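You operate a simulated robot arm through the tools that you are given. There is no shell and no other tool.

Carry out the task below with a simulated robot arm. There is one attempt and no reset: what you move stays moved.

## Task
Wipe the gold block clean, then brush blue primer on its top.
Fine: use the teal pad and the short brush and put both back. The other blocks stay as they are; do not turn the turntable. Set down upright: teal pad, short brush. A coat counts when it lies all over at full strength: go over it till it gets no stronger. What is to be rubbed or washed off counts as gone when no trace of it is left.

The check looks at the end state, three seconds after you hand in, the way a careful person would. Anything else that was tipped, shoved, dropped, spilled or broken makes it a failure.

## Robot
A 7-joint arm with a fingered hand, fixed in place. Base frame: the origin is on the floor under the middle of its stand, x ahead of it, y to its left, z up; the work surface is at about z = 0.76. Readings come in m, rad, newtons and seconds.
With the tool pointing down near the work surface it reaches from about 0.1 to 0.76 m from the base axis. Its first joint turns from -1.204 to 3.002 rad. Payload 3.4 kg.
Tool frame: the origin (TCP) lies between the finger pads and is the grasp point; the fingertips stand 0.039 m ahead of it; z points along the fingers, y is the line along which they close. The gripper opens to 0.18 m; its body begins 0.111 m behind the TCP. The gripper is a hand of 3 fingers: y runs from the thumb to the fingers, the wrist lies at [0, 0, -0.262] in the tool frame.
Orientation is that of the tool frame in the base frame, as a unit quaternion [x, y, z, w]. With the fingers straight down and closing along the base's y, the tool's x points along the base's -x, its y along +y and its z along -z.

## Interface
- The arm moves only by the tool step_arm. Its argument "deltas" is one flat list of numbers, 6 for each row, row after row: the turn, a rotation vector about the tool's x, y, z in rad, then the shift along the tool's x, y, z in m. In form: [ax, ay, az, x, y, z, ax, ay, az, x, y, z, ...]. A call has 1 to 20 rows; each row is the pose to reach, as a shift and turn from the pose commanded when the call began, along the tool's axes at that moment. Each row takes 0.2 s and may step no farther than 0.05 m and 0.15 rad from the row before; otherwise, the whole call is refused. A pose out of reach is approached as far as the arm can. The call stops where the force on the tool passes 40 N (or 10 N more than at its start, if that is more) or the arm is blocked; 0.2 s more then pass. In this call time passes only in rows, and 0.2 s behind the last. It gives the time, the measured TCP pose, the force on the tool (base axes), the opening and the grip force at its end, in the units of the frame above (readings bear some noise), with the torque about the TCP (base axes, N m) and any sound that the robot's microphone picked up, and new pictures: "views" is both (left out), scene, wrist or none.
- Cameras (640 x 400 px; columns grow to the right, rows downward): "scene" is fixed at [0.3987, 0.503, 1.5756]; the picture's right is [-0.96, -0.29, 0.00], its down [-0.19, 0.63, -0.75] and it looks along [0.22, -0.72, -0.66] (base axes); focal length 357 px, centre (320, 200). "wrist" rides on the gripper at [0.063, -0.036, -0.128] in the tool frame; the picture's right is [0.50, 0.87, 0.00], its down [-0.75, 0.43, -0.49] and it looks along [-0.43, 0.25, 0.87] (tool axes); focal length 226 px, centre (320, 200). There is no depth. A picture from a camera that has moved, and an enlarged one, comes with that camera's place and axes in the base frame and with its lens.
- lift_body(by): moves the trunk up (or, below 0, down) by that many m; the arm rides with it, the base frame stays. It gives what a move gives, with no picture.
- move_fingers(finger1, finger2, thumb_bend): sets how far each is bent, from 0 (flat) to 100 (curled in); at 30 the hand is open as for a grip, at 70 the pads meet at the TCP. One left out holds its place. A second passes; each finger stops where it meets its share of the squeeze, and holds until it gets a number again. It is the only way to open and close the hand. It gives what a move gives, with no picture; readings hold the bend of each and the force on the fingers (four entries, about 0 where the hand has none), thumb and palm.
- close_up(camera, box): a new picture of the part [left, top, right, bottom] of that camera's present view, enlarged. It takes no simulated time.
- job_done(): hands the job in; it is judged then, once.

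Places have to be worked out from the pictures, the camera data and where the tool is seen. Open the gripper and draw the arm clear of the work before you hand the job in, unless the task says otherwise.

The tools are called after ">>>" by a JSON object that holds its "op" and its "data". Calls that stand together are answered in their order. step_arm: Moves the arm, as the interface text tells. Its arguments: {"type":"object","properties":{"deltas":{"type":"array"},"views":{"type":"string","enum":["both","scene","wrist","none"]}},"required":["deltas"]} The other tools are called the same way: lift_body (by) moves the trunk up or down; move_fingers (finger1, finger2, thumb_bend) moves the fingers one by one; close_up (camera, box) takes an enlarged picture of a part of a camera's view; job_done () hands the job in.

At the start:

```text
t: 0.0
position: [0.3824, -0.4101, 1.0709]
tcp_rot: [0.0, 1.0, 0.0, -0.001]
contact_force: [0.0, 0.4, -1.3]
moment: [-0.02, -0.01, -0.03]
width: 0.1799
gripper_force: 0.0
shape: jaw
bend: [30.0, 30.0, 30.0]
finger forces: [0.0, 0.0, 0.1, 0.0, 0.1, 0.0]
trunk travel left (down, up): [-0.292, 0.25]
```

scene: 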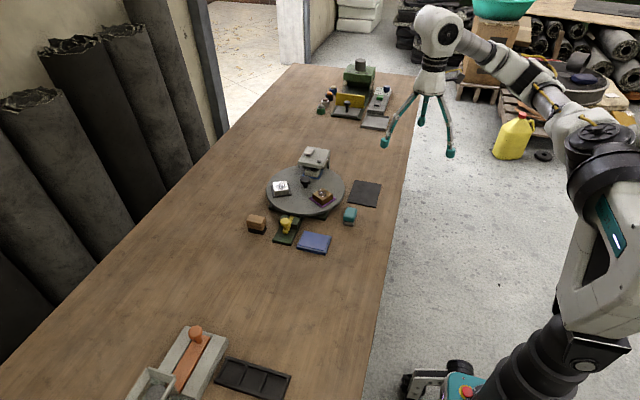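
wrist: 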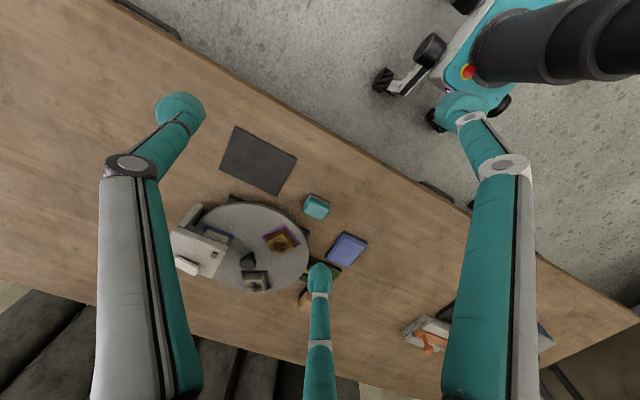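

I start by looking closely at the work area from the scene camera and the wrist camera.

>>> {"op": "close_up", "data": {"camera": "scene", "box": [230, 130, 400, 260]}}

>>> {"op": "close_up", "data": {"camera": "scene", "box": [300, 50, 420, 140]}}

>>> {"op": "close_up", "data": {"camera": "scene", "box": [120, 310, 300, 400]}}

>>> {"op": "close_up", "data": {"camera": "wrist", "box": [160, 120, 400, 310]}}

```text
3.08 times, centred on (315, 195) of scene
camera zoom: at [0.3987, 0.503, 1.5756], right [-0.96, -0.29, 0.0], down [-0.19, 0.63, -0.75], along [0.22, -0.72, -0.66], focal length 1099 px, centre (335, 215)
```

zoom: 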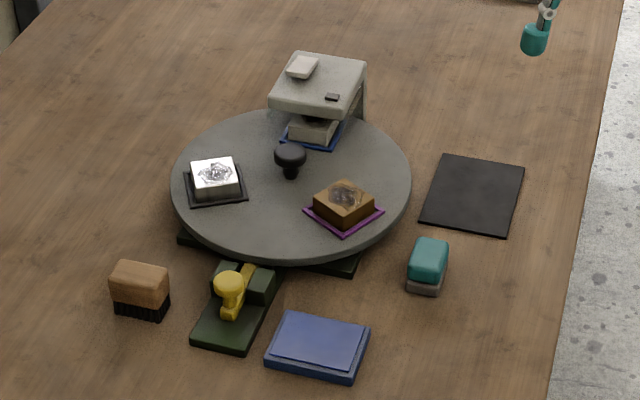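

```text
4.44 times, centred on (360, 95) of scene
camera zoom: at [0.3987, 0.503, 1.5756], right [-0.96, -0.29, 0.0], down [-0.19, 0.63, -0.75], along [0.22, -0.72, -0.66], focal length 1587 px, centre (142, 667)
```

zoom: 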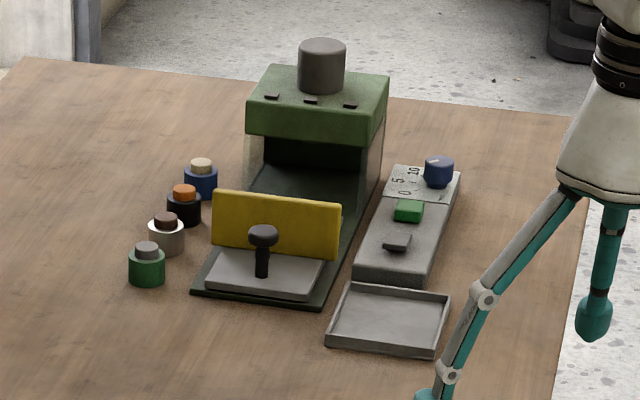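

```text
3.56 times, centred on (210, 355) of scene
camera zoom: at [0.3987, 0.503, 1.5756], right [-0.96, -0.29, 0.0], down [-0.19, 0.63, -0.75], along [0.22, -0.72, -0.66], focal length 1270 px, centre (711, -351)
```

zoom: 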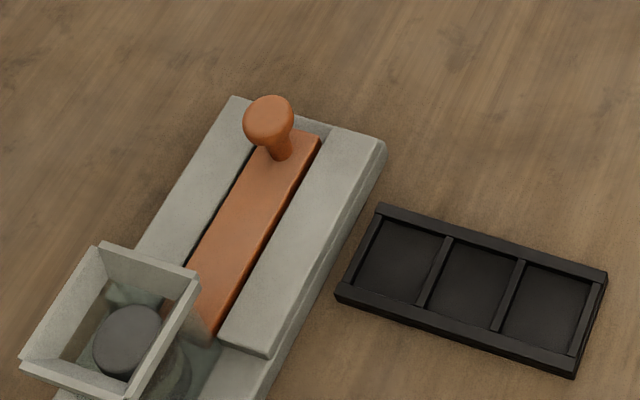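

```text
2.11 times, centred on (280, 215) of wrist
camera zoom: at [0.3209, -0.4467, 1.1991], right [-0.5, 0.87, 0.0], down [0.75, 0.43, 0.49], along [0.43, 0.25, -0.87], focal length 476 px, centre (404, 168)
```

zoom: 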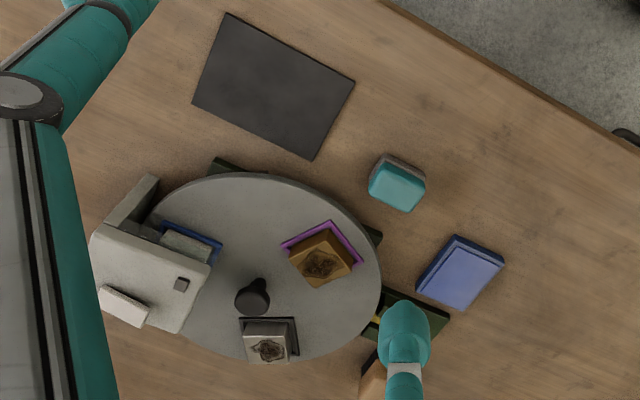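

The gold block (on the purple mat) is near (0.65, -0.35), the teal pad near (0.545, -0.32), the brush near (0.82, -0.19), and the blue primer pad near (0.62, -0.18). I move the hand high over the work to look at these from closer.

>>> {"op": "step_arm", "data": {"deltas": [0, 0, 0, -0.02, 0.03, 0, 0, 0, 0, -0.04, 0.06, 0, 0, 0, 0, -0.06, 0.09, 0, 0, 0, 0, -0.08, 0.12, 0, 0, 0, 0, -0.1, 0.14, 0, 0, 0, 0, -0.12, 0.16, 0], "views": "both"}}

```text
t: 1.4
position: [0.5022, -0.2447, 1.0708]
tcp_rot: [0.001, 1.0, -0.003, -0.001]
contact_force: [-0.3, -0.9, -1.1]
moment: [-0.02, -0.01, -0.01]
width: 0.1797
gripper_force: 0.1
shape: jaw
bend: [30.0, 30.0, 30.0]
finger forces: [0.0, 0.0, 0.0, 0.1, 0.0, 0.1]
trunk travel left (down, up): [-0.292, 0.25]
camera wrist: at [0.4402, -0.2795, 1.2006], right [-0.5, 0.87, 0.0], down [0.75, 0.44, 0.49], along [0.43, 0.24, -0.87], focal length 226 px, centre (320, 200)
```

scene: 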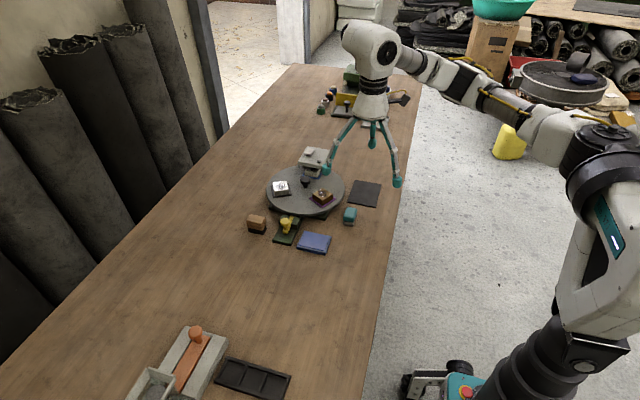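
wrist: 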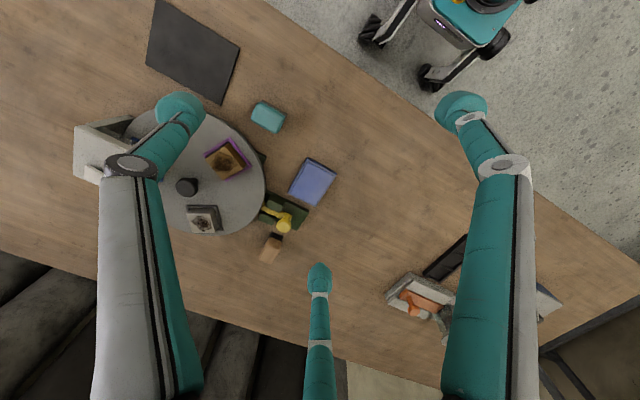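

The whole work area is now visible in the wrist view; I enlarge the parts that matter.

>>> {"op": "close_up", "data": {"camera": "wrist", "box": [180, 90, 350, 196]}}

>>> {"op": "close_up", "data": {"camera": "wrist", "box": [180, 180, 350, 286]}}

>>> {"op": "close_up", "data": {"camera": "scene", "box": [240, 170, 340, 260]}}

>>> {"op": "close_up", "data": {"camera": "scene", "box": [290, 170, 390, 260]}}

```text
3.76 times, centred on (265, 143) of wrist
camera zoom: at [0.4402, -0.2795, 1.2006], right [-0.5, 0.87, 0.0], down [0.75, 0.44, 0.49], along [0.43, 0.24, -0.87], focal length 851 px, centre (527, 415)
```

zoom: 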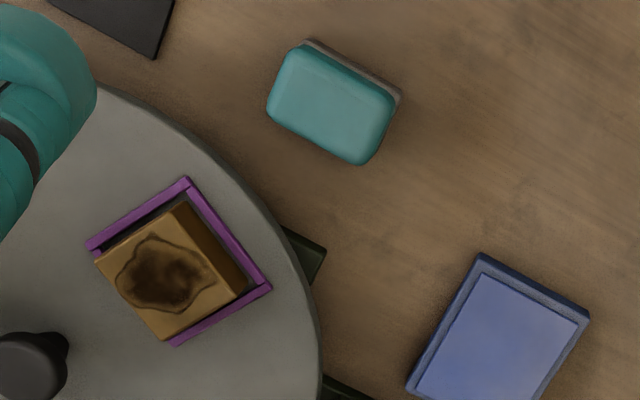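

```text
3.76 times, centred on (265, 233) of wrist
camera zoom: at [0.4402, -0.2795, 1.2006], right [-0.5, 0.87, 0.0], down [0.75, 0.44, 0.49], along [0.43, 0.24, -0.87], focal length 851 px, centre (527, 76)
```

zoom: 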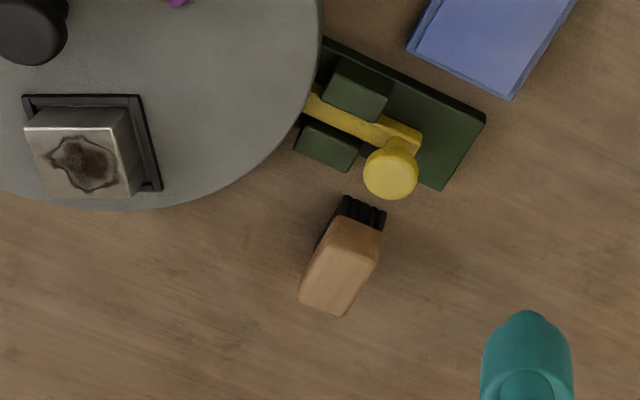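

```text
4.44 times, centred on (290, 215) of scene
camera zoom: at [0.3987, 0.503, 1.5756], right [-0.96, -0.29, 0.0], down [-0.19, 0.63, -0.75], along [0.22, -0.72, -0.66], focal length 1587 px, centre (453, 133)
```

zoom: 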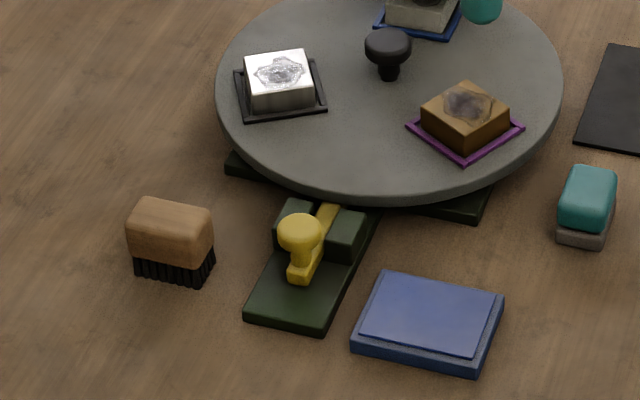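

```text
4.44 times, centred on (340, 215) of scene
camera zoom: at [0.3987, 0.503, 1.5756], right [-0.96, -0.29, 0.0], down [-0.19, 0.63, -0.75], along [0.22, -0.72, -0.66], focal length 1587 px, centre (231, 133)
```

zoom: 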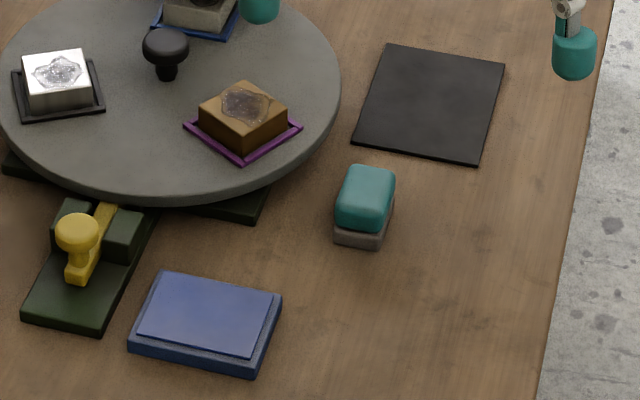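

The pad is about 0.035 (x) by 0.05 (y), top at z≈0.79; the block top is about 0.048 square at (0.651, -0.356, 0.81), turned about 28°. Before going in, I check in free air how the three fingers close.

>>> {"op": "move_fingers", "data": {"finger1": 52, "finger2": 52, "thumb_bend": 52}}

>>> {"op": "close_up", "data": {"camera": "wrist", "box": [0, 0, 640, 400]}}

```text
t: 2.4
position: [0.5011, -0.2449, 1.0729]
tcp_rot: [-0.001, 1.0, -0.001, 0.001]
contact_force: [0.1, -0.2, -0.3]
moment: [-0.02, 0.02, -0.02]
width: 0.0653
gripper_force: 0.1
shape: fingers
bend: [52.0, 52.0, 52.0]
finger forces: [0.0, 0.0, 0.1, 0.0, 0.0, 0.0]
trunk travel left (down, up): [-0.292, 0.25]
```

```text
1.00 times, centred on (320, 200) of wrist (not enlarged: the box is as wide or as high as the picture)
camera zoom: at [0.439, -0.281, 1.2009], right [-0.5, 0.87, 0.0], down [0.75, 0.44, 0.49], along [0.43, 0.24, -0.87], focal length 226 px, centre (320, 200)
```

zoom: 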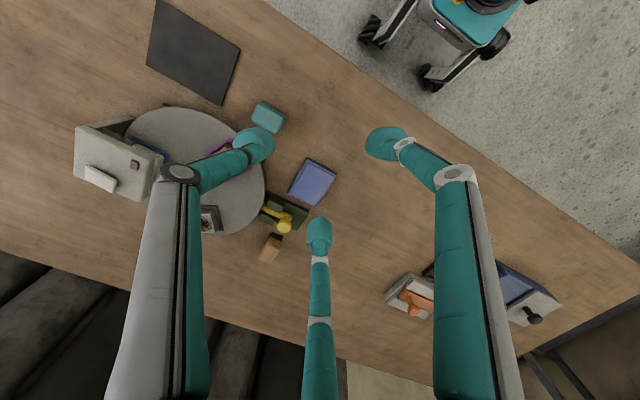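

The three fingers close radially, 120° apart (thumb at tool -y). I set a moderate opening and go above the teal pad at z≈0.90 for a closer look.

>>> {"op": "move_fingers", "data": {"finger1": 44, "finger2": 44, "thumb_bend": 44}}

>>> {"op": "step_arm", "data": {"deltas": [0, 0, 0, -0.022, -0.039, 0, 0, 0, 0, -0.044, -0.0785, 0, 0, 0, 0, -0.044, -0.0785, 0.045, 0, 0, 0, -0.044, -0.0785, 0.09, 0, 0, 0, -0.044, -0.0785, 0.13, 0, 0, 0, -0.044, -0.0785, 0.17, 0, 0, 0, -0.044, -0.0785, 0.17], "views": "both"}}

```text
t: 3.4
position: [0.5002, -0.2455, 1.0734]
tcp_rot: [0.0, 1.0, -0.002, 0.0]
contact_force: [-0.1, -0.2, -0.1]
moment: [0.01, -0.01, -0.01]
width: 0.096
gripper_force: 0.1
shape: fingers
bend: [44.0, 44.0, 44.0]
finger forces: [0.0, 0.0, 0.0, 0.0, 0.0, 0.1]
trunk travel left (down, up): [-0.292, 0.25]
```

```text
t: 5.0
position: [0.5466, -0.3246, 0.9038]
tcp_rot: [-0.001, 1.0, -0.003, 0.001]
contact_force: [0.1, -1.0, 0.6]
moment: [0.0, 0.0, -0.03]
width: 0.0964
gripper_force: 0.1
shape: fingers
bend: [44.0, 44.0, 44.0]
finger forces: [0.0, 0.0, 0.0, 0.0, 0.0, 0.1]
trunk travel left (down, up): [-0.292, 0.25]
camera wrist: at [0.4842, -0.36, 1.0309], right [-0.5, 0.87, 0.0], down [0.75, 0.44, 0.49], along [0.43, 0.24, -0.87], focal length 226 px, centre (320, 200)
```

scene: 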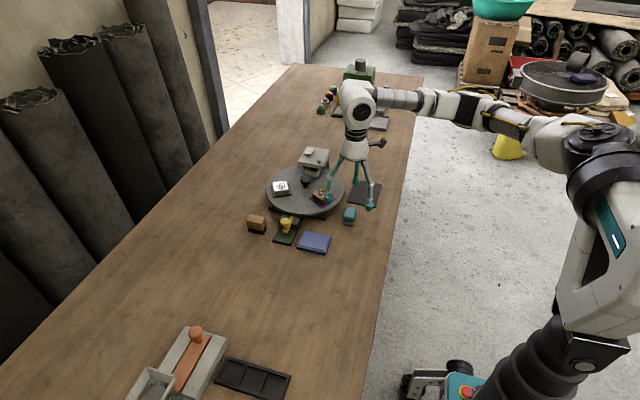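
wrist: 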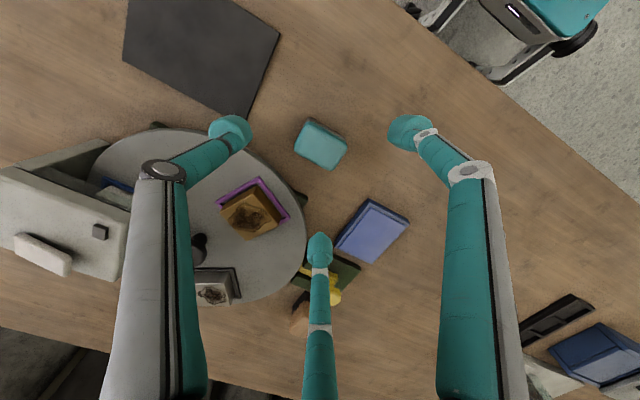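

The pad sits on the projected hand axis as planned. I enlarge to refine its outline and the clearances.

>>> {"op": "close_up", "data": {"camera": "wrist", "box": [230, 90, 410, 202]}}

>>> {"op": "close_up", "data": {"camera": "scene", "box": [300, 140, 400, 240]}}

```text
3.56 times, centred on (320, 146) of wrist
camera zoom: at [0.4842, -0.36, 1.0309], right [-0.5, 0.87, 0.0], down [0.75, 0.44, 0.49], along [0.43, 0.24, -0.87], focal length 804 px, centre (320, 392)
```

zoom: 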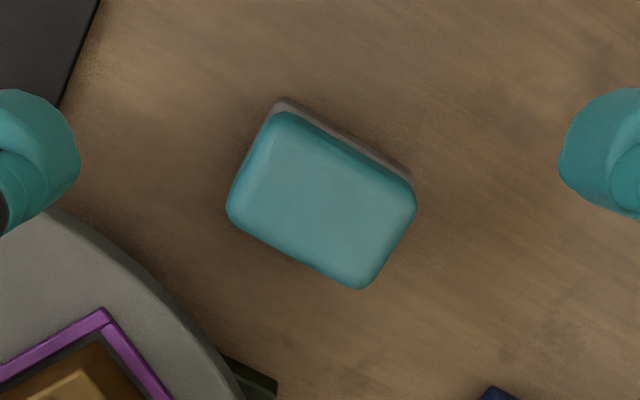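

```text
4.00 times, centred on (350, 190) of scene
camera zoom: at [0.3987, 0.503, 1.5756], right [-0.96, -0.29, 0.0], down [-0.19, 0.63, -0.75], along [0.22, -0.72, -0.66], focal length 1429 px, centre (200, 240)
```

zoom: 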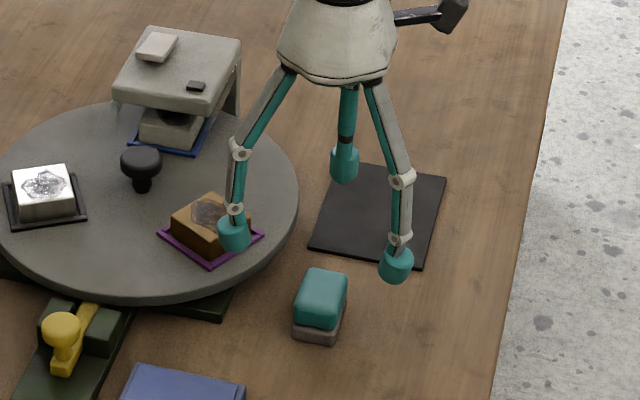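

Pad centre refined to (0.546, -0.324), axis-aligned, 0.033 × 0.049. I descend straight down to TCP z≈0.81 so the fingertips stay just above the table.

>>> {"op": "step_arm", "data": {"deltas": [0, 0, 0, 0, 0, 0.03, 0, 0, 0, 0, 0, 0.06, 0, 0, 0, 0, 0, 0.08, 0, 0, 0, 0, 0, 0.092, 0, 0, 0, 0, 0, 0.092], "views": "both"}}

```text
t: 6.2
position: [0.5472, -0.3242, 0.8105]
tcp_rot: [-0.001, 1.0, -0.002, 0.0]
contact_force: [0.1, 0.2, -0.5]
moment: [0.01, -0.01, -0.01]
width: 0.0963
gripper_force: 0.1
shape: fingers
bend: [44.0, 44.0, 44.0]
finger forces: [0.0, 0.0, 0.1, 0.1, 0.0, 0.0]
trunk travel left (down, up): [-0.292, 0.25]
camera wrist: at [0.4846, -0.3602, 0.9383], right [-0.5, 0.87, 0.0], down [0.75, 0.44, 0.49], along [0.43, 0.24, -0.87], focal length 226 px, centre (320, 200)
```

scene: 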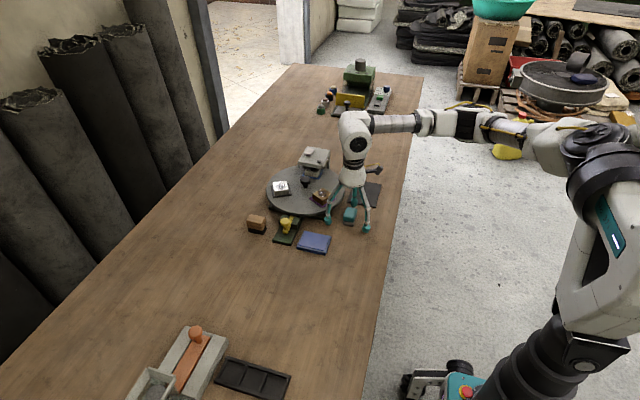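
wrist: 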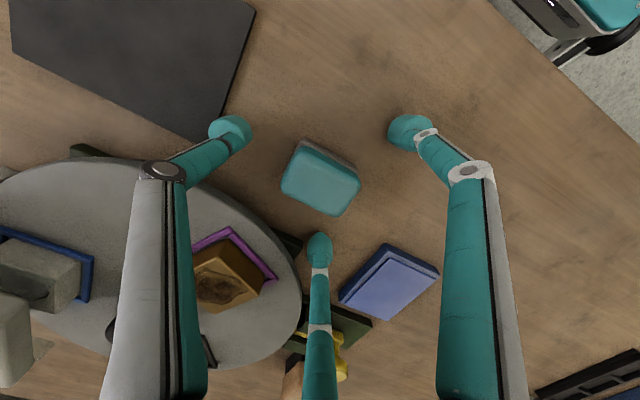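

No contact on the way down and the pad lies centred between the fingers. I look at the heights from the scene camera before closing.

>>> {"op": "close_up", "data": {"camera": "scene", "box": [300, 160, 400, 240]}}

>>> {"op": "close_up", "data": {"camera": "wrist", "box": [200, 90, 450, 260]}}

```text
5.00 times, centred on (350, 200) of scene
camera zoom: at [0.3987, 0.503, 1.5756], right [-0.96, -0.29, 0.0], down [-0.19, 0.63, -0.75], along [0.22, -0.72, -0.66], focal length 1786 px, centre (170, 200)
```

zoom: 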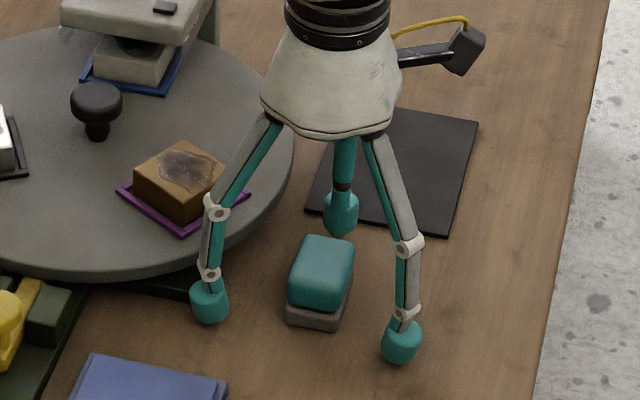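

```text
2.35 times, centred on (325, 175) of wrist
camera zoom: at [0.4846, -0.3602, 0.9383], right [-0.5, 0.87, 0.0], down [0.75, 0.44, 0.49], along [0.43, 0.24, -0.87], focal length 532 px, centre (308, 259)
```

zoom: 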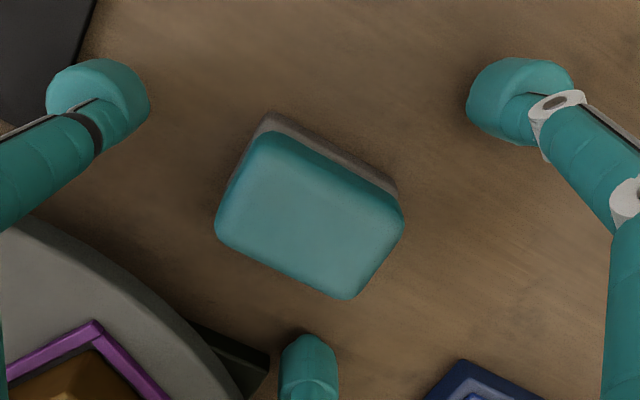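

The fingertips ring the pad just above the table. I close in two stages, first nearly to contact.

>>> {"op": "move_fingers", "data": {"finger1": 55, "finger2": 55, "thumb_bend": 53}}

>>> {"op": "close_up", "data": {"camera": "wrist", "box": [200, 90, 450, 260]}}

>>> {"op": "close_up", "data": {"camera": "scene", "box": [300, 160, 400, 240]}}

```text
t: 7.2
position: [0.5469, -0.3245, 0.8102]
tcp_rot: [-0.001, 1.0, -0.002, 0.0]
contact_force: [-0.3, 0.1, -0.2]
moment: [-0.02, 0.01, -0.03]
width: 0.0576
gripper_force: 0.0
shape: fingers
bend: [55.0, 55.0, 53.0]
finger forces: [0.0, 0.0, 0.0, 0.0, 0.0, 0.1]
trunk travel left (down, up): [-0.292, 0.25]
```

```text
2.35 times, centred on (325, 175) of wrist
camera zoom: at [0.4846, -0.3602, 0.9386], right [-0.5, 0.87, 0.0], down [0.75, 0.44, 0.49], along [0.43, 0.24, -0.87], focal length 532 px, centre (308, 259)
```

zoom: 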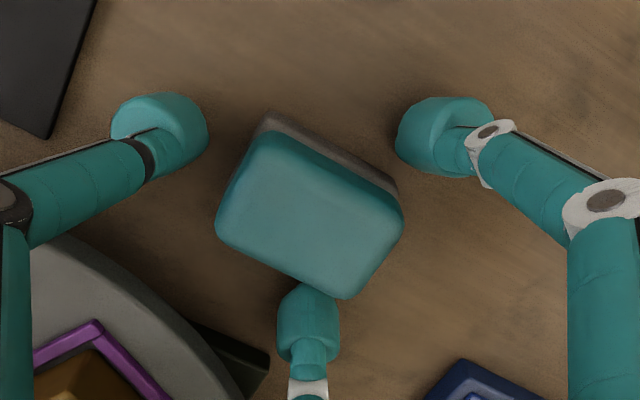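

```text
5.00 times, centred on (350, 200) of scene
camera zoom: at [0.3987, 0.503, 1.5756], right [-0.96, -0.29, 0.0], down [-0.19, 0.63, -0.75], along [0.22, -0.72, -0.66], focal length 1786 px, centre (170, 200)
```

zoom: 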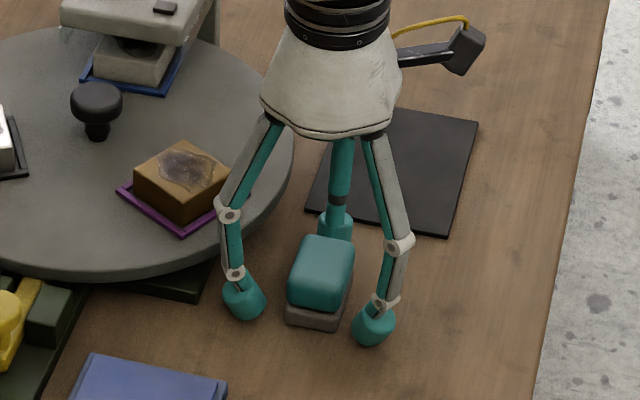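

The fingers are about to touch. I close further in a small step to see contact forces and that the pad is not shoved.

>>> {"op": "move_fingers", "data": {"finger1": 60, "finger2": 60, "thumb_bend": 58}}

>>> {"op": "close_up", "data": {"camera": "wrist", "box": [200, 90, 450, 260]}}

```text
t: 8.2
position: [0.5466, -0.3256, 0.8104]
tcp_rot: [0.0, 1.0, -0.001, -0.001]
contact_force: [0.7, -0.5, 0.1]
moment: [-0.03, 0.01, -0.01]
width: 0.0403
gripper_force: 0.3
shape: fingers
bend: [60.0, 60.0, 57.0]
finger forces: [0.2, 0.1, 0.1, 0.0, 0.1, 0.1]
trunk travel left (down, up): [-0.292, 0.25]
```

```text
2.35 times, centred on (325, 175) of wrist
camera zoom: at [0.4846, -0.3602, 0.9386], right [-0.5, 0.87, 0.0], down [0.75, 0.44, 0.49], along [0.43, 0.24, -0.87], focal length 532 px, centre (308, 259)
```

zoom: 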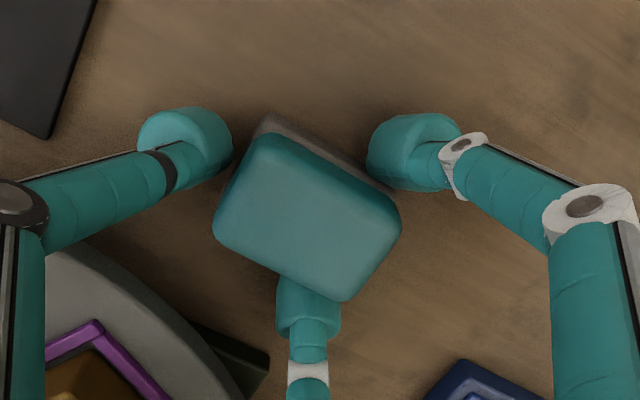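

The thumb just reaches the pad end. I close fully so that each finger stops at its own squeeze.

>>> {"op": "move_fingers", "data": {"finger1": 75, "finger2": 75, "thumb_bend": 75}}

>>> {"op": "close_up", "data": {"camera": "wrist", "box": [200, 90, 450, 260]}}

>>> {"op": "close_up", "data": {"camera": "scene", "box": [300, 160, 400, 240]}}

```text
t: 9.2
position: [0.5462, -0.3242, 0.8101]
tcp_rot: [0.001, 1.0, -0.002, 0.0]
contact_force: [-0.5, -1.0, 0.9]
moment: [0.06, 0.01, -0.03]
width: 0.0178
gripper_force: 14.1
shape: fingers
bend: [61.0, 62.0, 69.0]
finger forces: [9.1, 8.5, 0.0, 0.0, 11.2, 0.0]
trunk travel left (down, up): [-0.292, 0.25]
```

```text
2.35 times, centred on (325, 175) of wrist
camera zoom: at [0.4846, -0.3603, 0.9387], right [-0.5, 0.87, 0.0], down [0.75, 0.44, 0.49], along [0.43, 0.24, -0.87], focal length 532 px, centre (308, 259)
```

zoom: 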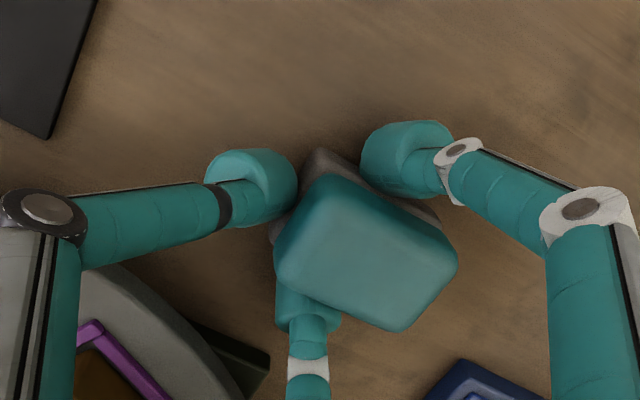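

```text
5.00 times, centred on (350, 200) of scene
camera zoom: at [0.3987, 0.503, 1.5756], right [-0.96, -0.29, 0.0], down [-0.19, 0.63, -0.75], along [0.22, -0.72, -0.66], focal length 1786 px, centre (170, 200)
```

zoom: 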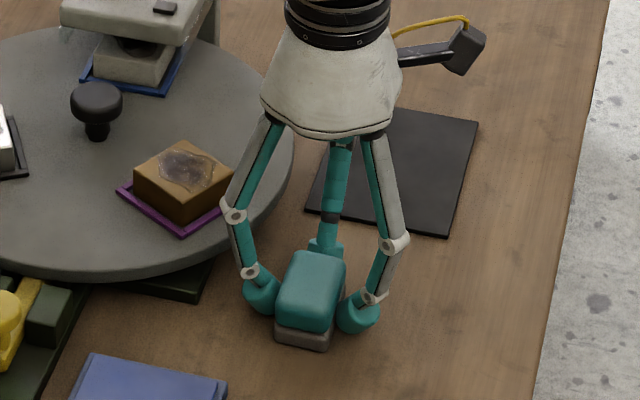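

Closing the thumb fully pushed the pad about 2 cm toward +y, so it is held only near its end. I reopen, and will regrasp with the thumb merely touching the end while the two fingers squeeze the long sides.

>>> {"op": "move_fingers", "data": {"finger1": 50, "finger2": 50, "thumb_bend": 48}}

>>> {"op": "close_up", "data": {"camera": "wrist", "box": [200, 90, 450, 260]}}

>>> {"op": "close_up", "data": {"camera": "scene", "box": [300, 160, 400, 240]}}

```text
t: 10.2
position: [0.5481, -0.3252, 0.8099]
tcp_rot: [0.0, 1.0, -0.001, 0.0]
contact_force: [0.1, 0.8, 0.6]
moment: [0.02, -0.04, 0.02]
width: 0.0762
gripper_force: 0.1
shape: fingers
bend: [50.0, 50.0, 48.0]
finger forces: [0.0, 0.0, 0.0, 0.0, 0.1, 0.1]
trunk travel left (down, up): [-0.292, 0.25]
```

```text
2.35 times, centred on (325, 175) of wrist
camera zoom: at [0.4846, -0.3602, 0.9386], right [-0.5, 0.87, 0.0], down [0.75, 0.44, 0.49], along [0.43, 0.24, -0.87], focal length 532 px, centre (308, 259)
```

zoom: 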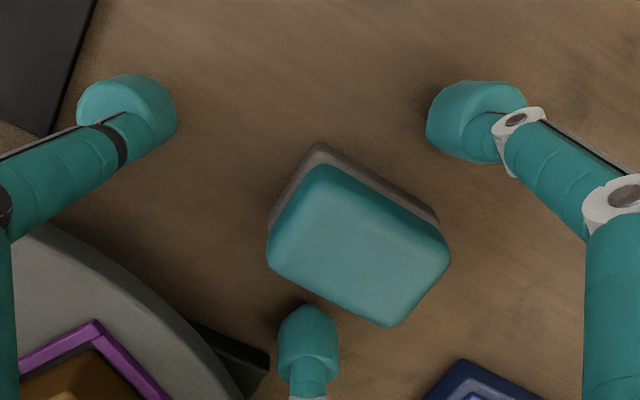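

```text
5.00 times, centred on (350, 200) of scene
camera zoom: at [0.3987, 0.503, 1.5756], right [-0.96, -0.29, 0.0], down [-0.19, 0.63, -0.75], along [0.22, -0.72, -0.66], focal length 1786 px, centre (170, 200)
```

zoom: 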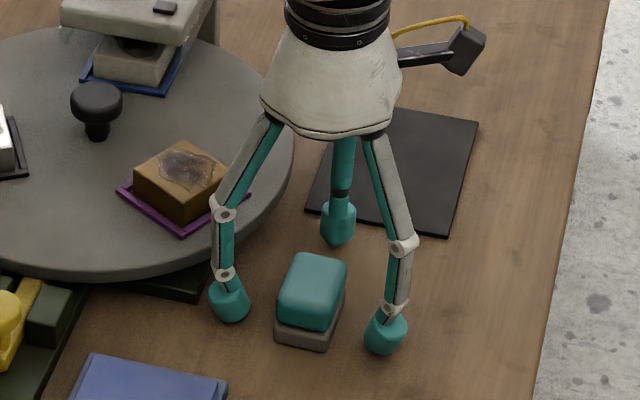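

The pad now lies flat at about (0.5486, -0.304), yawed about -5°. With 1.1 cm-radius fingertips the two fingers meet the sides about 1.6 cm ahead of the TCP, so I turn the hand 5° and shift it slightly so those contacts are at the pad's middle.

>>> {"op": "step_arm", "data": {"deltas": [0, 0, 0.087, 0, 0.004, 0, 0, 0, 0.087, 0, 0.004, 0], "views": "none"}}

>>> {"op": "move_fingers", "data": {"finger1": 59, "finger2": 59, "thumb_bend": 62}}

>>> {"op": "close_up", "data": {"camera": "wrist", "box": [200, 90, 450, 260]}}

```text
t: 10.8
position: [0.5459, -0.321, 0.8109]
tcp_rot: [0.044, 0.999, -0.002, 0.0]
contact_force: [-0.1, -0.6, 0.6]
moment: [-0.01, 0.0, 0.0]
width: 0.0762
gripper_force: 0.1
shape: fingers
bend: [50.0, 50.0, 48.0]
finger forces: [0.1, 0.0, 0.1, 0.0, 0.0, 0.0]
trunk travel left (down, up): [-0.292, 0.25]
```

```text
t: 11.8
position: [0.5466, -0.3208, 0.8107]
tcp_rot: [0.044, 0.999, -0.002, 0.0]
contact_force: [0.3, 0.3, -0.2]
moment: [-0.02, 0.01, -0.01]
width: 0.0325
gripper_force: 0.0
shape: fingers
bend: [59.0, 59.0, 62.0]
finger forces: [0.0, 0.1, 0.0, 0.0, 0.0, 0.0]
trunk travel left (down, up): [-0.292, 0.25]
```

```text
2.35 times, centred on (325, 175) of wrist
camera zoom: at [0.4815, -0.3506, 0.9386], right [-0.42, 0.91, 0.0], down [0.79, 0.37, 0.49], along [0.45, 0.2, -0.87], focal length 532 px, centre (308, 259)
```

zoom: 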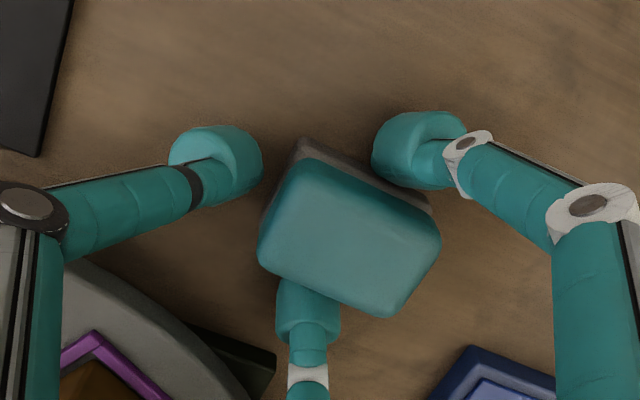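

Alignment looks symmetric now: fingers flank the long sides, thumb at the end. I squeeze with the fingers first, then the thumb.

>>> {"op": "move_fingers", "data": {"finger1": 72, "finger2": 72}}

>>> {"op": "move_fingers", "data": {"thumb_bend": 72}}

>>> {"op": "close_up", "data": {"camera": "wrist", "box": [200, 90, 450, 260]}}

>>> {"op": "close_up", "data": {"camera": "scene", "box": [300, 160, 400, 240]}}

```text
t: 12.8
position: [0.5476, -0.321, 0.8096]
tcp_rot: [0.043, 0.999, -0.002, 0.0]
contact_force: [0.5, -0.1, -0.4]
moment: [0.04, 0.0, 0.0]
width: 0.0234
gripper_force: 10.5
shape: fingers
bend: [65.0, 65.0, 61.0]
finger forces: [9.7, 9.8, 0.0, 0.0, 1.5, 0.0]
trunk travel left (down, up): [-0.292, 0.25]
```

```text
t: 13.8
position: [0.5469, -0.3208, 0.8106]
tcp_rot: [0.043, 0.999, -0.002, 0.0]
contact_force: [-0.8, -0.3, -0.7]
moment: [-0.04, -0.04, -0.01]
width: 0.0211
gripper_force: 15.5
shape: fingers
bend: [64.0, 65.0, 66.0]
finger forces: [9.6, 10.2, 0.1, 0.0, 10.1, 0.0]
trunk travel left (down, up): [-0.292, 0.25]
```

```text
2.35 times, centred on (325, 175) of wrist
camera zoom: at [0.4815, -0.3506, 0.9386], right [-0.42, 0.91, 0.0], down [0.79, 0.37, 0.49], along [0.45, 0.2, -0.87], focal length 532 px, centre (308, 259)
```

zoom: 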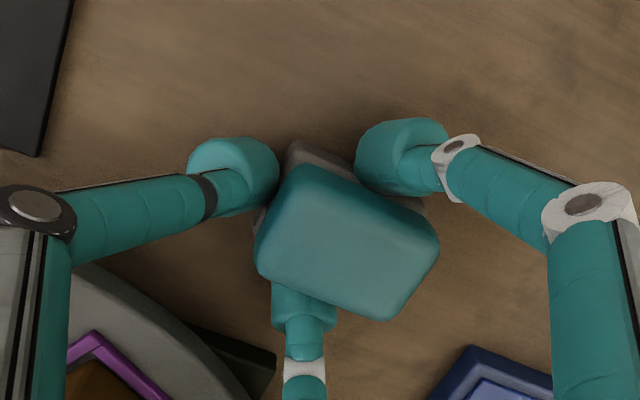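

```text
5.00 times, centred on (350, 200) of scene
camera zoom: at [0.3987, 0.503, 1.5756], right [-0.96, -0.29, 0.0], down [-0.19, 0.63, -0.75], along [0.22, -0.72, -0.66], focal length 1786 px, centre (170, 200)
```

zoom: 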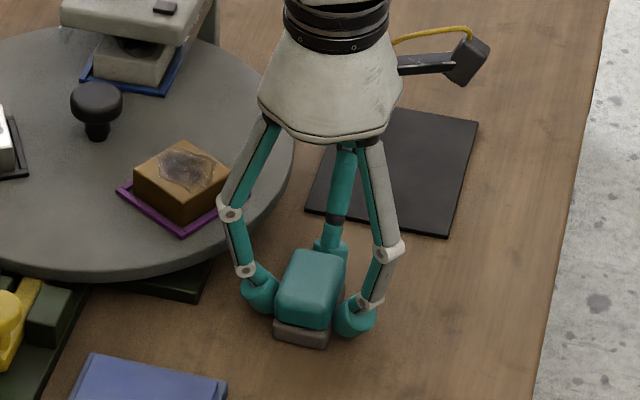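

All three fingers hold with about 10 N each. I lift a few centimetres and check that the pad comes along level.

>>> {"op": "step_arm", "data": {"deltas": [0, 0, 0, 0, 0, -0.02, 0, 0, 0, 0, 0, -0.05, 0, 0, 0, 0, 0, -0.09, 0, 0, 0, 0, 0, -0.09], "views": "both"}}

>>> {"op": "close_up", "data": {"camera": "scene", "box": [300, 130, 400, 210]}}

>>> {"op": "close_up", "data": {"camera": "wrist", "box": [200, 90, 450, 260]}}

```text
t: 14.8
position: [0.5465, -0.3204, 0.9018]
tcp_rot: [0.044, 0.999, -0.002, 0.0]
contact_force: [-0.1, 0.4, -0.2]
moment: [-0.02, 0.03, -0.05]
width: 0.0205
gripper_force: 15.1
shape: fingers
bend: [64.0, 65.0, 66.0]
finger forces: [9.5, 10.1, 0.1, 0.0, 10.0, 0.0]
trunk travel left (down, up): [-0.292, 0.25]
camera wrist: at [0.4814, -0.3503, 1.0294], right [-0.42, 0.91, 0.0], down [0.79, 0.37, 0.49], along [0.45, 0.2, -0.87], focal length 226 px, centre (320, 200)
```

scene: 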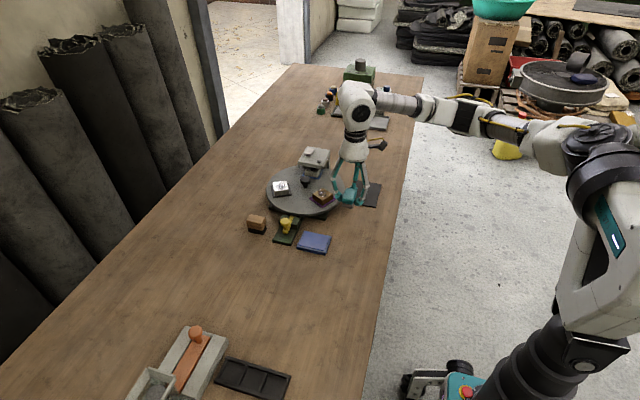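
wrist: 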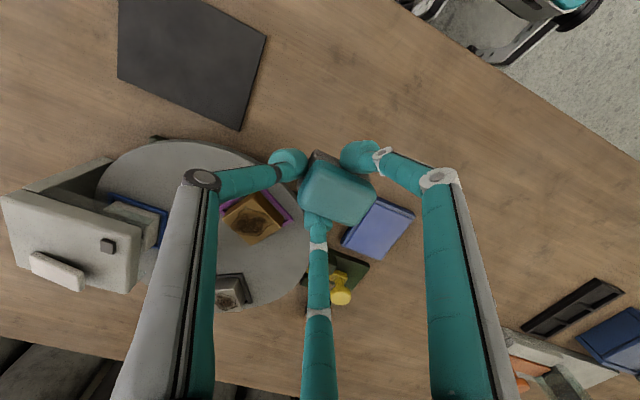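

```text
5.00 times, centred on (350, 170) of scene
camera zoom: at [0.3987, 0.503, 1.5756], right [-0.96, -0.29, 0.0], down [-0.19, 0.63, -0.75], along [0.22, -0.72, -0.66], focal length 1786 px, centre (170, 350)
```

zoom: 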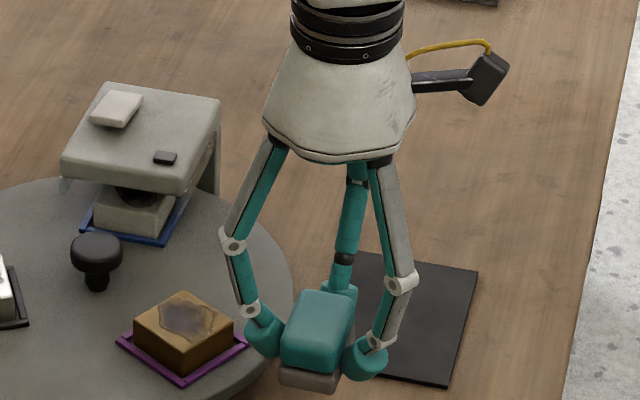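

```text
2.35 times, centred on (325, 175) of wrist
camera zoom: at [0.4814, -0.3503, 1.0294], right [-0.42, 0.91, 0.0], down [0.79, 0.37, 0.49], along [0.45, 0.2, -0.87], focal length 532 px, centre (308, 259)
```

zoom: 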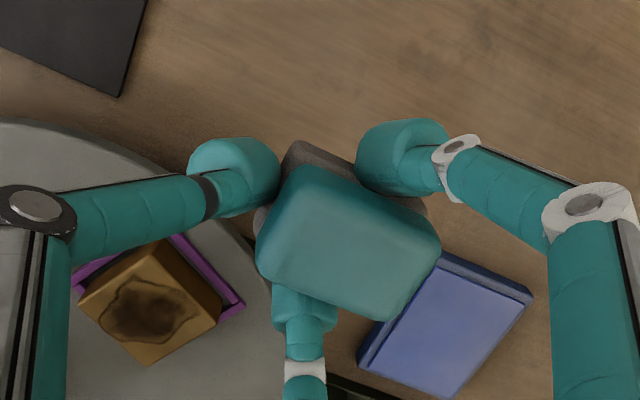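

The pad is held level; its centre is about 1.7 cm from the TCP along tool +y. I carry it over the gold block at the same height, turning 23° more so that the pad lines up with the block's edges.

>>> {"op": "step_arm", "data": {"deltas": [0, 0, 0.1, -0.025, -0.0106, 0, 0, 0, 0.2, -0.05, -0.0212, 0, 0, 0, 0.3, -0.0755, -0.0318, 0, 0, 0, 0.401, -0.1006, -0.0424, 0, 0, 0, 0.401, -0.1006, -0.0424, 0], "views": "both"}}

>>> {"op": "close_up", "data": {"camera": "wrist", "box": [200, 90, 450, 260]}}

>>> {"op": "close_up", "data": {"camera": "scene", "box": [270, 130, 370, 210]}}

```text
t: 16.0
position: [0.6438, -0.3714, 0.9013]
tcp_rot: [0.242, 0.97, -0.002, 0.001]
contact_force: [-0.2, -0.1, -1.1]
moment: [0.0, -0.02, 0.0]
width: 0.0209
gripper_force: 14.6
shape: fingers
bend: [64.0, 65.0, 66.0]
finger forces: [9.3, 10.1, 0.0, 0.0, 9.9, 0.1]
trunk travel left (down, up): [-0.292, 0.25]
camera wrist: at [0.5713, -0.3737, 1.0293], right [-0.03, 1.0, 0.0], down [0.87, 0.03, 0.49], along [0.49, 0.01, -0.87], focal length 226 px, centre (320, 200)
```

scene: 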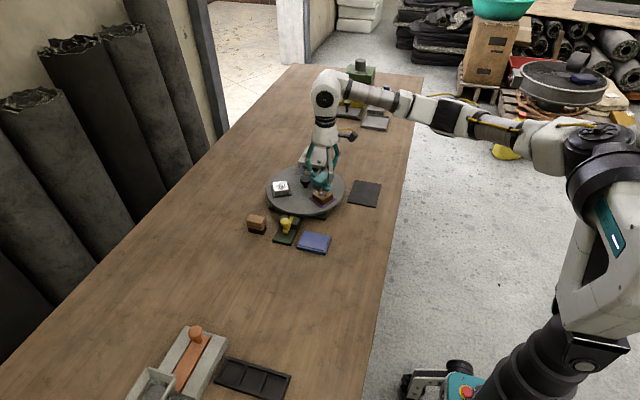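
wrist: 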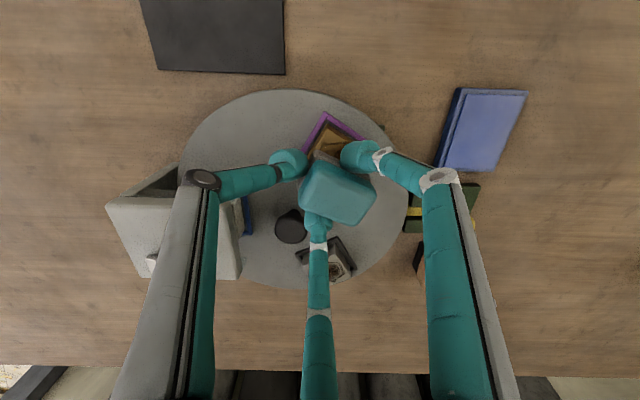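

```text
2.35 times, centred on (325, 175) of wrist
camera zoom: at [0.5713, -0.3737, 1.0293], right [-0.03, 1.0, 0.0], down [0.87, 0.03, 0.49], along [0.49, 0.01, -0.87], focal length 532 px, centre (308, 259)
```

zoom: 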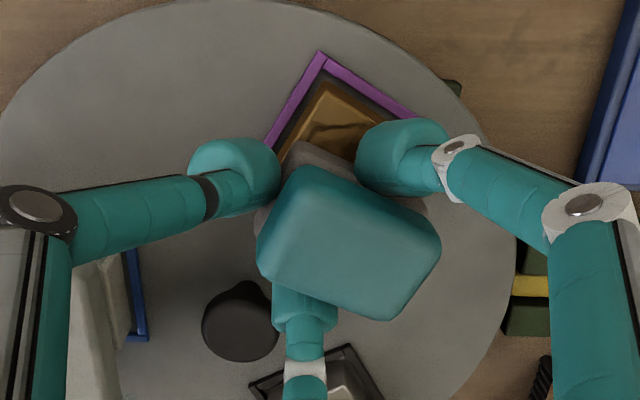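

```text
5.00 times, centred on (320, 170) of scene
camera zoom: at [0.3987, 0.503, 1.5756], right [-0.96, -0.29, 0.0], down [-0.19, 0.63, -0.75], along [0.22, -0.72, -0.66], focal length 1786 px, centre (320, 350)
```

zoom: 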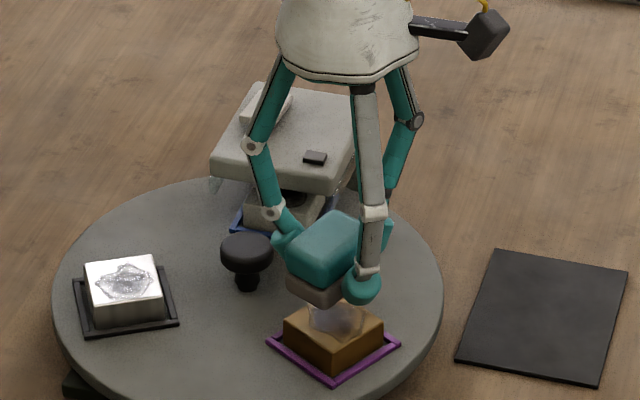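

The reach holds, and the pad is above the block with about 4 cm to go. I descend to just above the expected contact height, then feel for contact in small steps.

>>> {"op": "step_arm", "data": {"deltas": [0, 0, 0, 0, 0, 0.015, 0, 0, 0, 0, 0, 0.028, 0, 0, 0, 0, 0, 0.034, 0, 0, 0, 0, 0, 0.036, 0, 0, 0, 0, 0, 0.038], "views": "scene"}}

>>> {"op": "close_up", "data": {"camera": "scene", "box": [290, 150, 350, 210]}}

```text
t: 17.2
position: [0.641, -0.371, 0.8672]
tcp_rot: [0.242, 0.97, -0.001, 0.002]
contact_force: [0.9, -3.8, 19.8]
moment: [-0.05, -0.09, -0.02]
width: 0.0183
gripper_force: 16.4
shape: fingers
bend: [66.0, 66.0, 68.0]
finger forces: [9.8, 11.5, 0.1, 0.0, 11.5, 0.1]
trunk travel left (down, up): [-0.292, 0.25]
```

scene: 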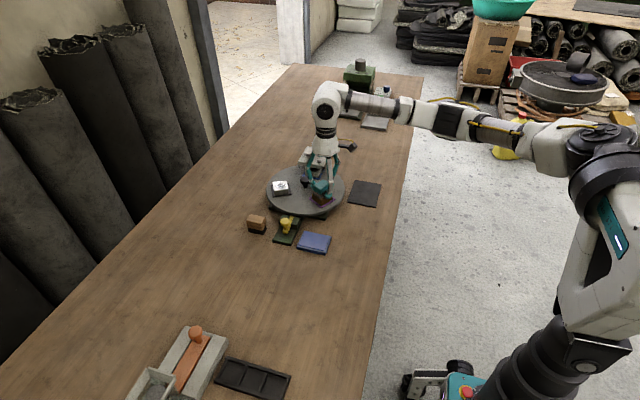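

```text
6.67 times, centred on (320, 180) of scene
camera zoom: at [0.3987, 0.503, 1.5756], right [-0.96, -0.29, 0.0], down [-0.19, 0.63, -0.75], along [0.22, -0.72, -0.66], focal length 2381 px, centre (320, 333)
```

zoom: 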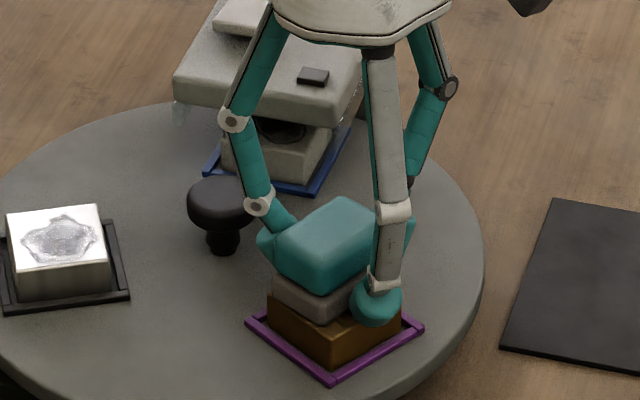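

Contact came at TCP z≈0.867 with about 20 N, so the block top is near z≈0.815. I ease off about 2.5 mm and rub back and forth along the block's edge direction, at two lateral offsets.

>>> {"op": "step_arm", "data": {"deltas": [0, 0, 0, 0, 0, -0.0025, 0, 0, 0, 0.01, 0, -0.0025, 0, 0, 0, 0.018, 0, -0.0025, 0, 0, 0, 0.01, 0, -0.0025, 0, 0, 0, 0, 0, -0.0025, 0, 0, 0, -0.01, 0, -0.0025, 0, 0, 0, -0.018, 0, -0.0025, 0, 0, 0, -0.01, 0, -0.0025, 0, 0, 0, 0, 0, -0.0025, 0, 0, 0, 0, 0.008, -0.0025, 0, 0, 0, 0.01, 0.008, -0.0025, 0, 0, 0, 0.018, 0.008, -0.0025, 0, 0, 0, 0.01, 0.008, -0.0025, 0, 0, 0, 0, 0.008, -0.0025, 0, 0, 0, -0.01, 0.008, -0.0025, 0, 0, 0, -0.018, 0.008, -0.0025, 0, 0, 0, -0.01, 0.008, -0.0025, 0, 0, 0, 0, 0.008, -0.0025, 0, 0, 0, 0, 0, -0.0025], "views": "scene"}}

>>> {"op": "close_up", "data": {"camera": "scene", "box": [290, 150, 350, 210]}}

>>> {"op": "close_up", "data": {"camera": "wrist", "box": [200, 90, 450, 260]}}

```text
t: 21.2
position: [0.6436, -0.3714, 0.8651]
tcp_rot: [0.243, 0.97, -0.003, 0.001]
contact_force: [-0.8, 2.5, 2.9]
moment: [0.16, 0.06, -0.03]
width: 0.0204
gripper_force: 12.4
shape: fingers
bend: [63.0, 69.0, 70.0]
finger forces: [13.0, 7.1, 0.0, 0.0, 4.5, 0.0]
trunk travel left (down, up): [-0.292, 0.25]
```

scene: 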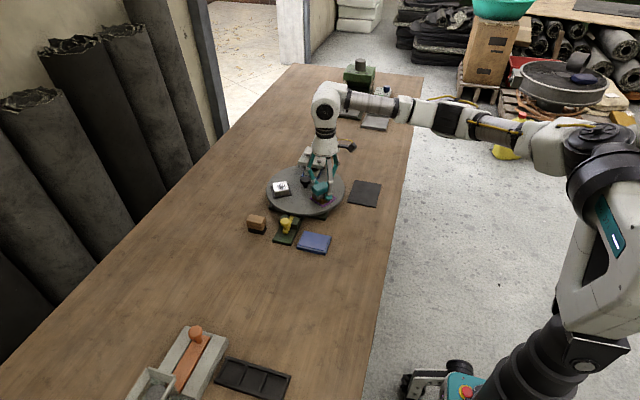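

```text
6.67 times, centred on (320, 180) of scene
camera zoom: at [0.3987, 0.503, 1.5756], right [-0.96, -0.29, 0.0], down [-0.19, 0.63, -0.75], along [0.22, -0.72, -0.66], focal length 2381 px, centre (320, 333)
```

zoom: 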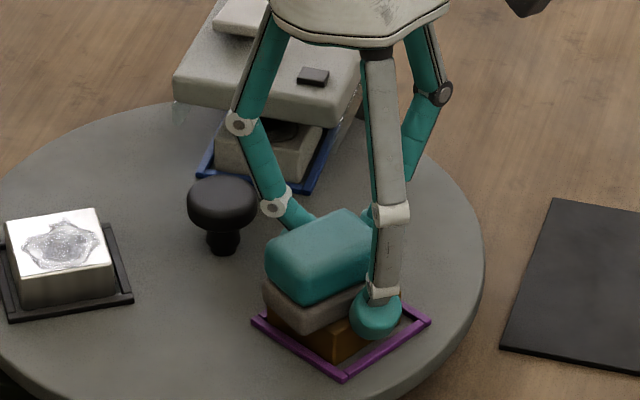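

```text
2.35 times, centred on (325, 175) of wrist
camera zoom: at [0.571, -0.3742, 0.9937], right [-0.03, 1.0, 0.0], down [0.87, 0.03, 0.49], along [0.49, 0.01, -0.87], focal length 532 px, centre (308, 259)
```

zoom: 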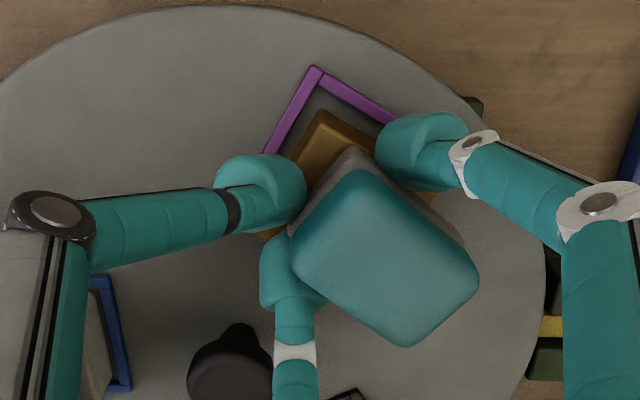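

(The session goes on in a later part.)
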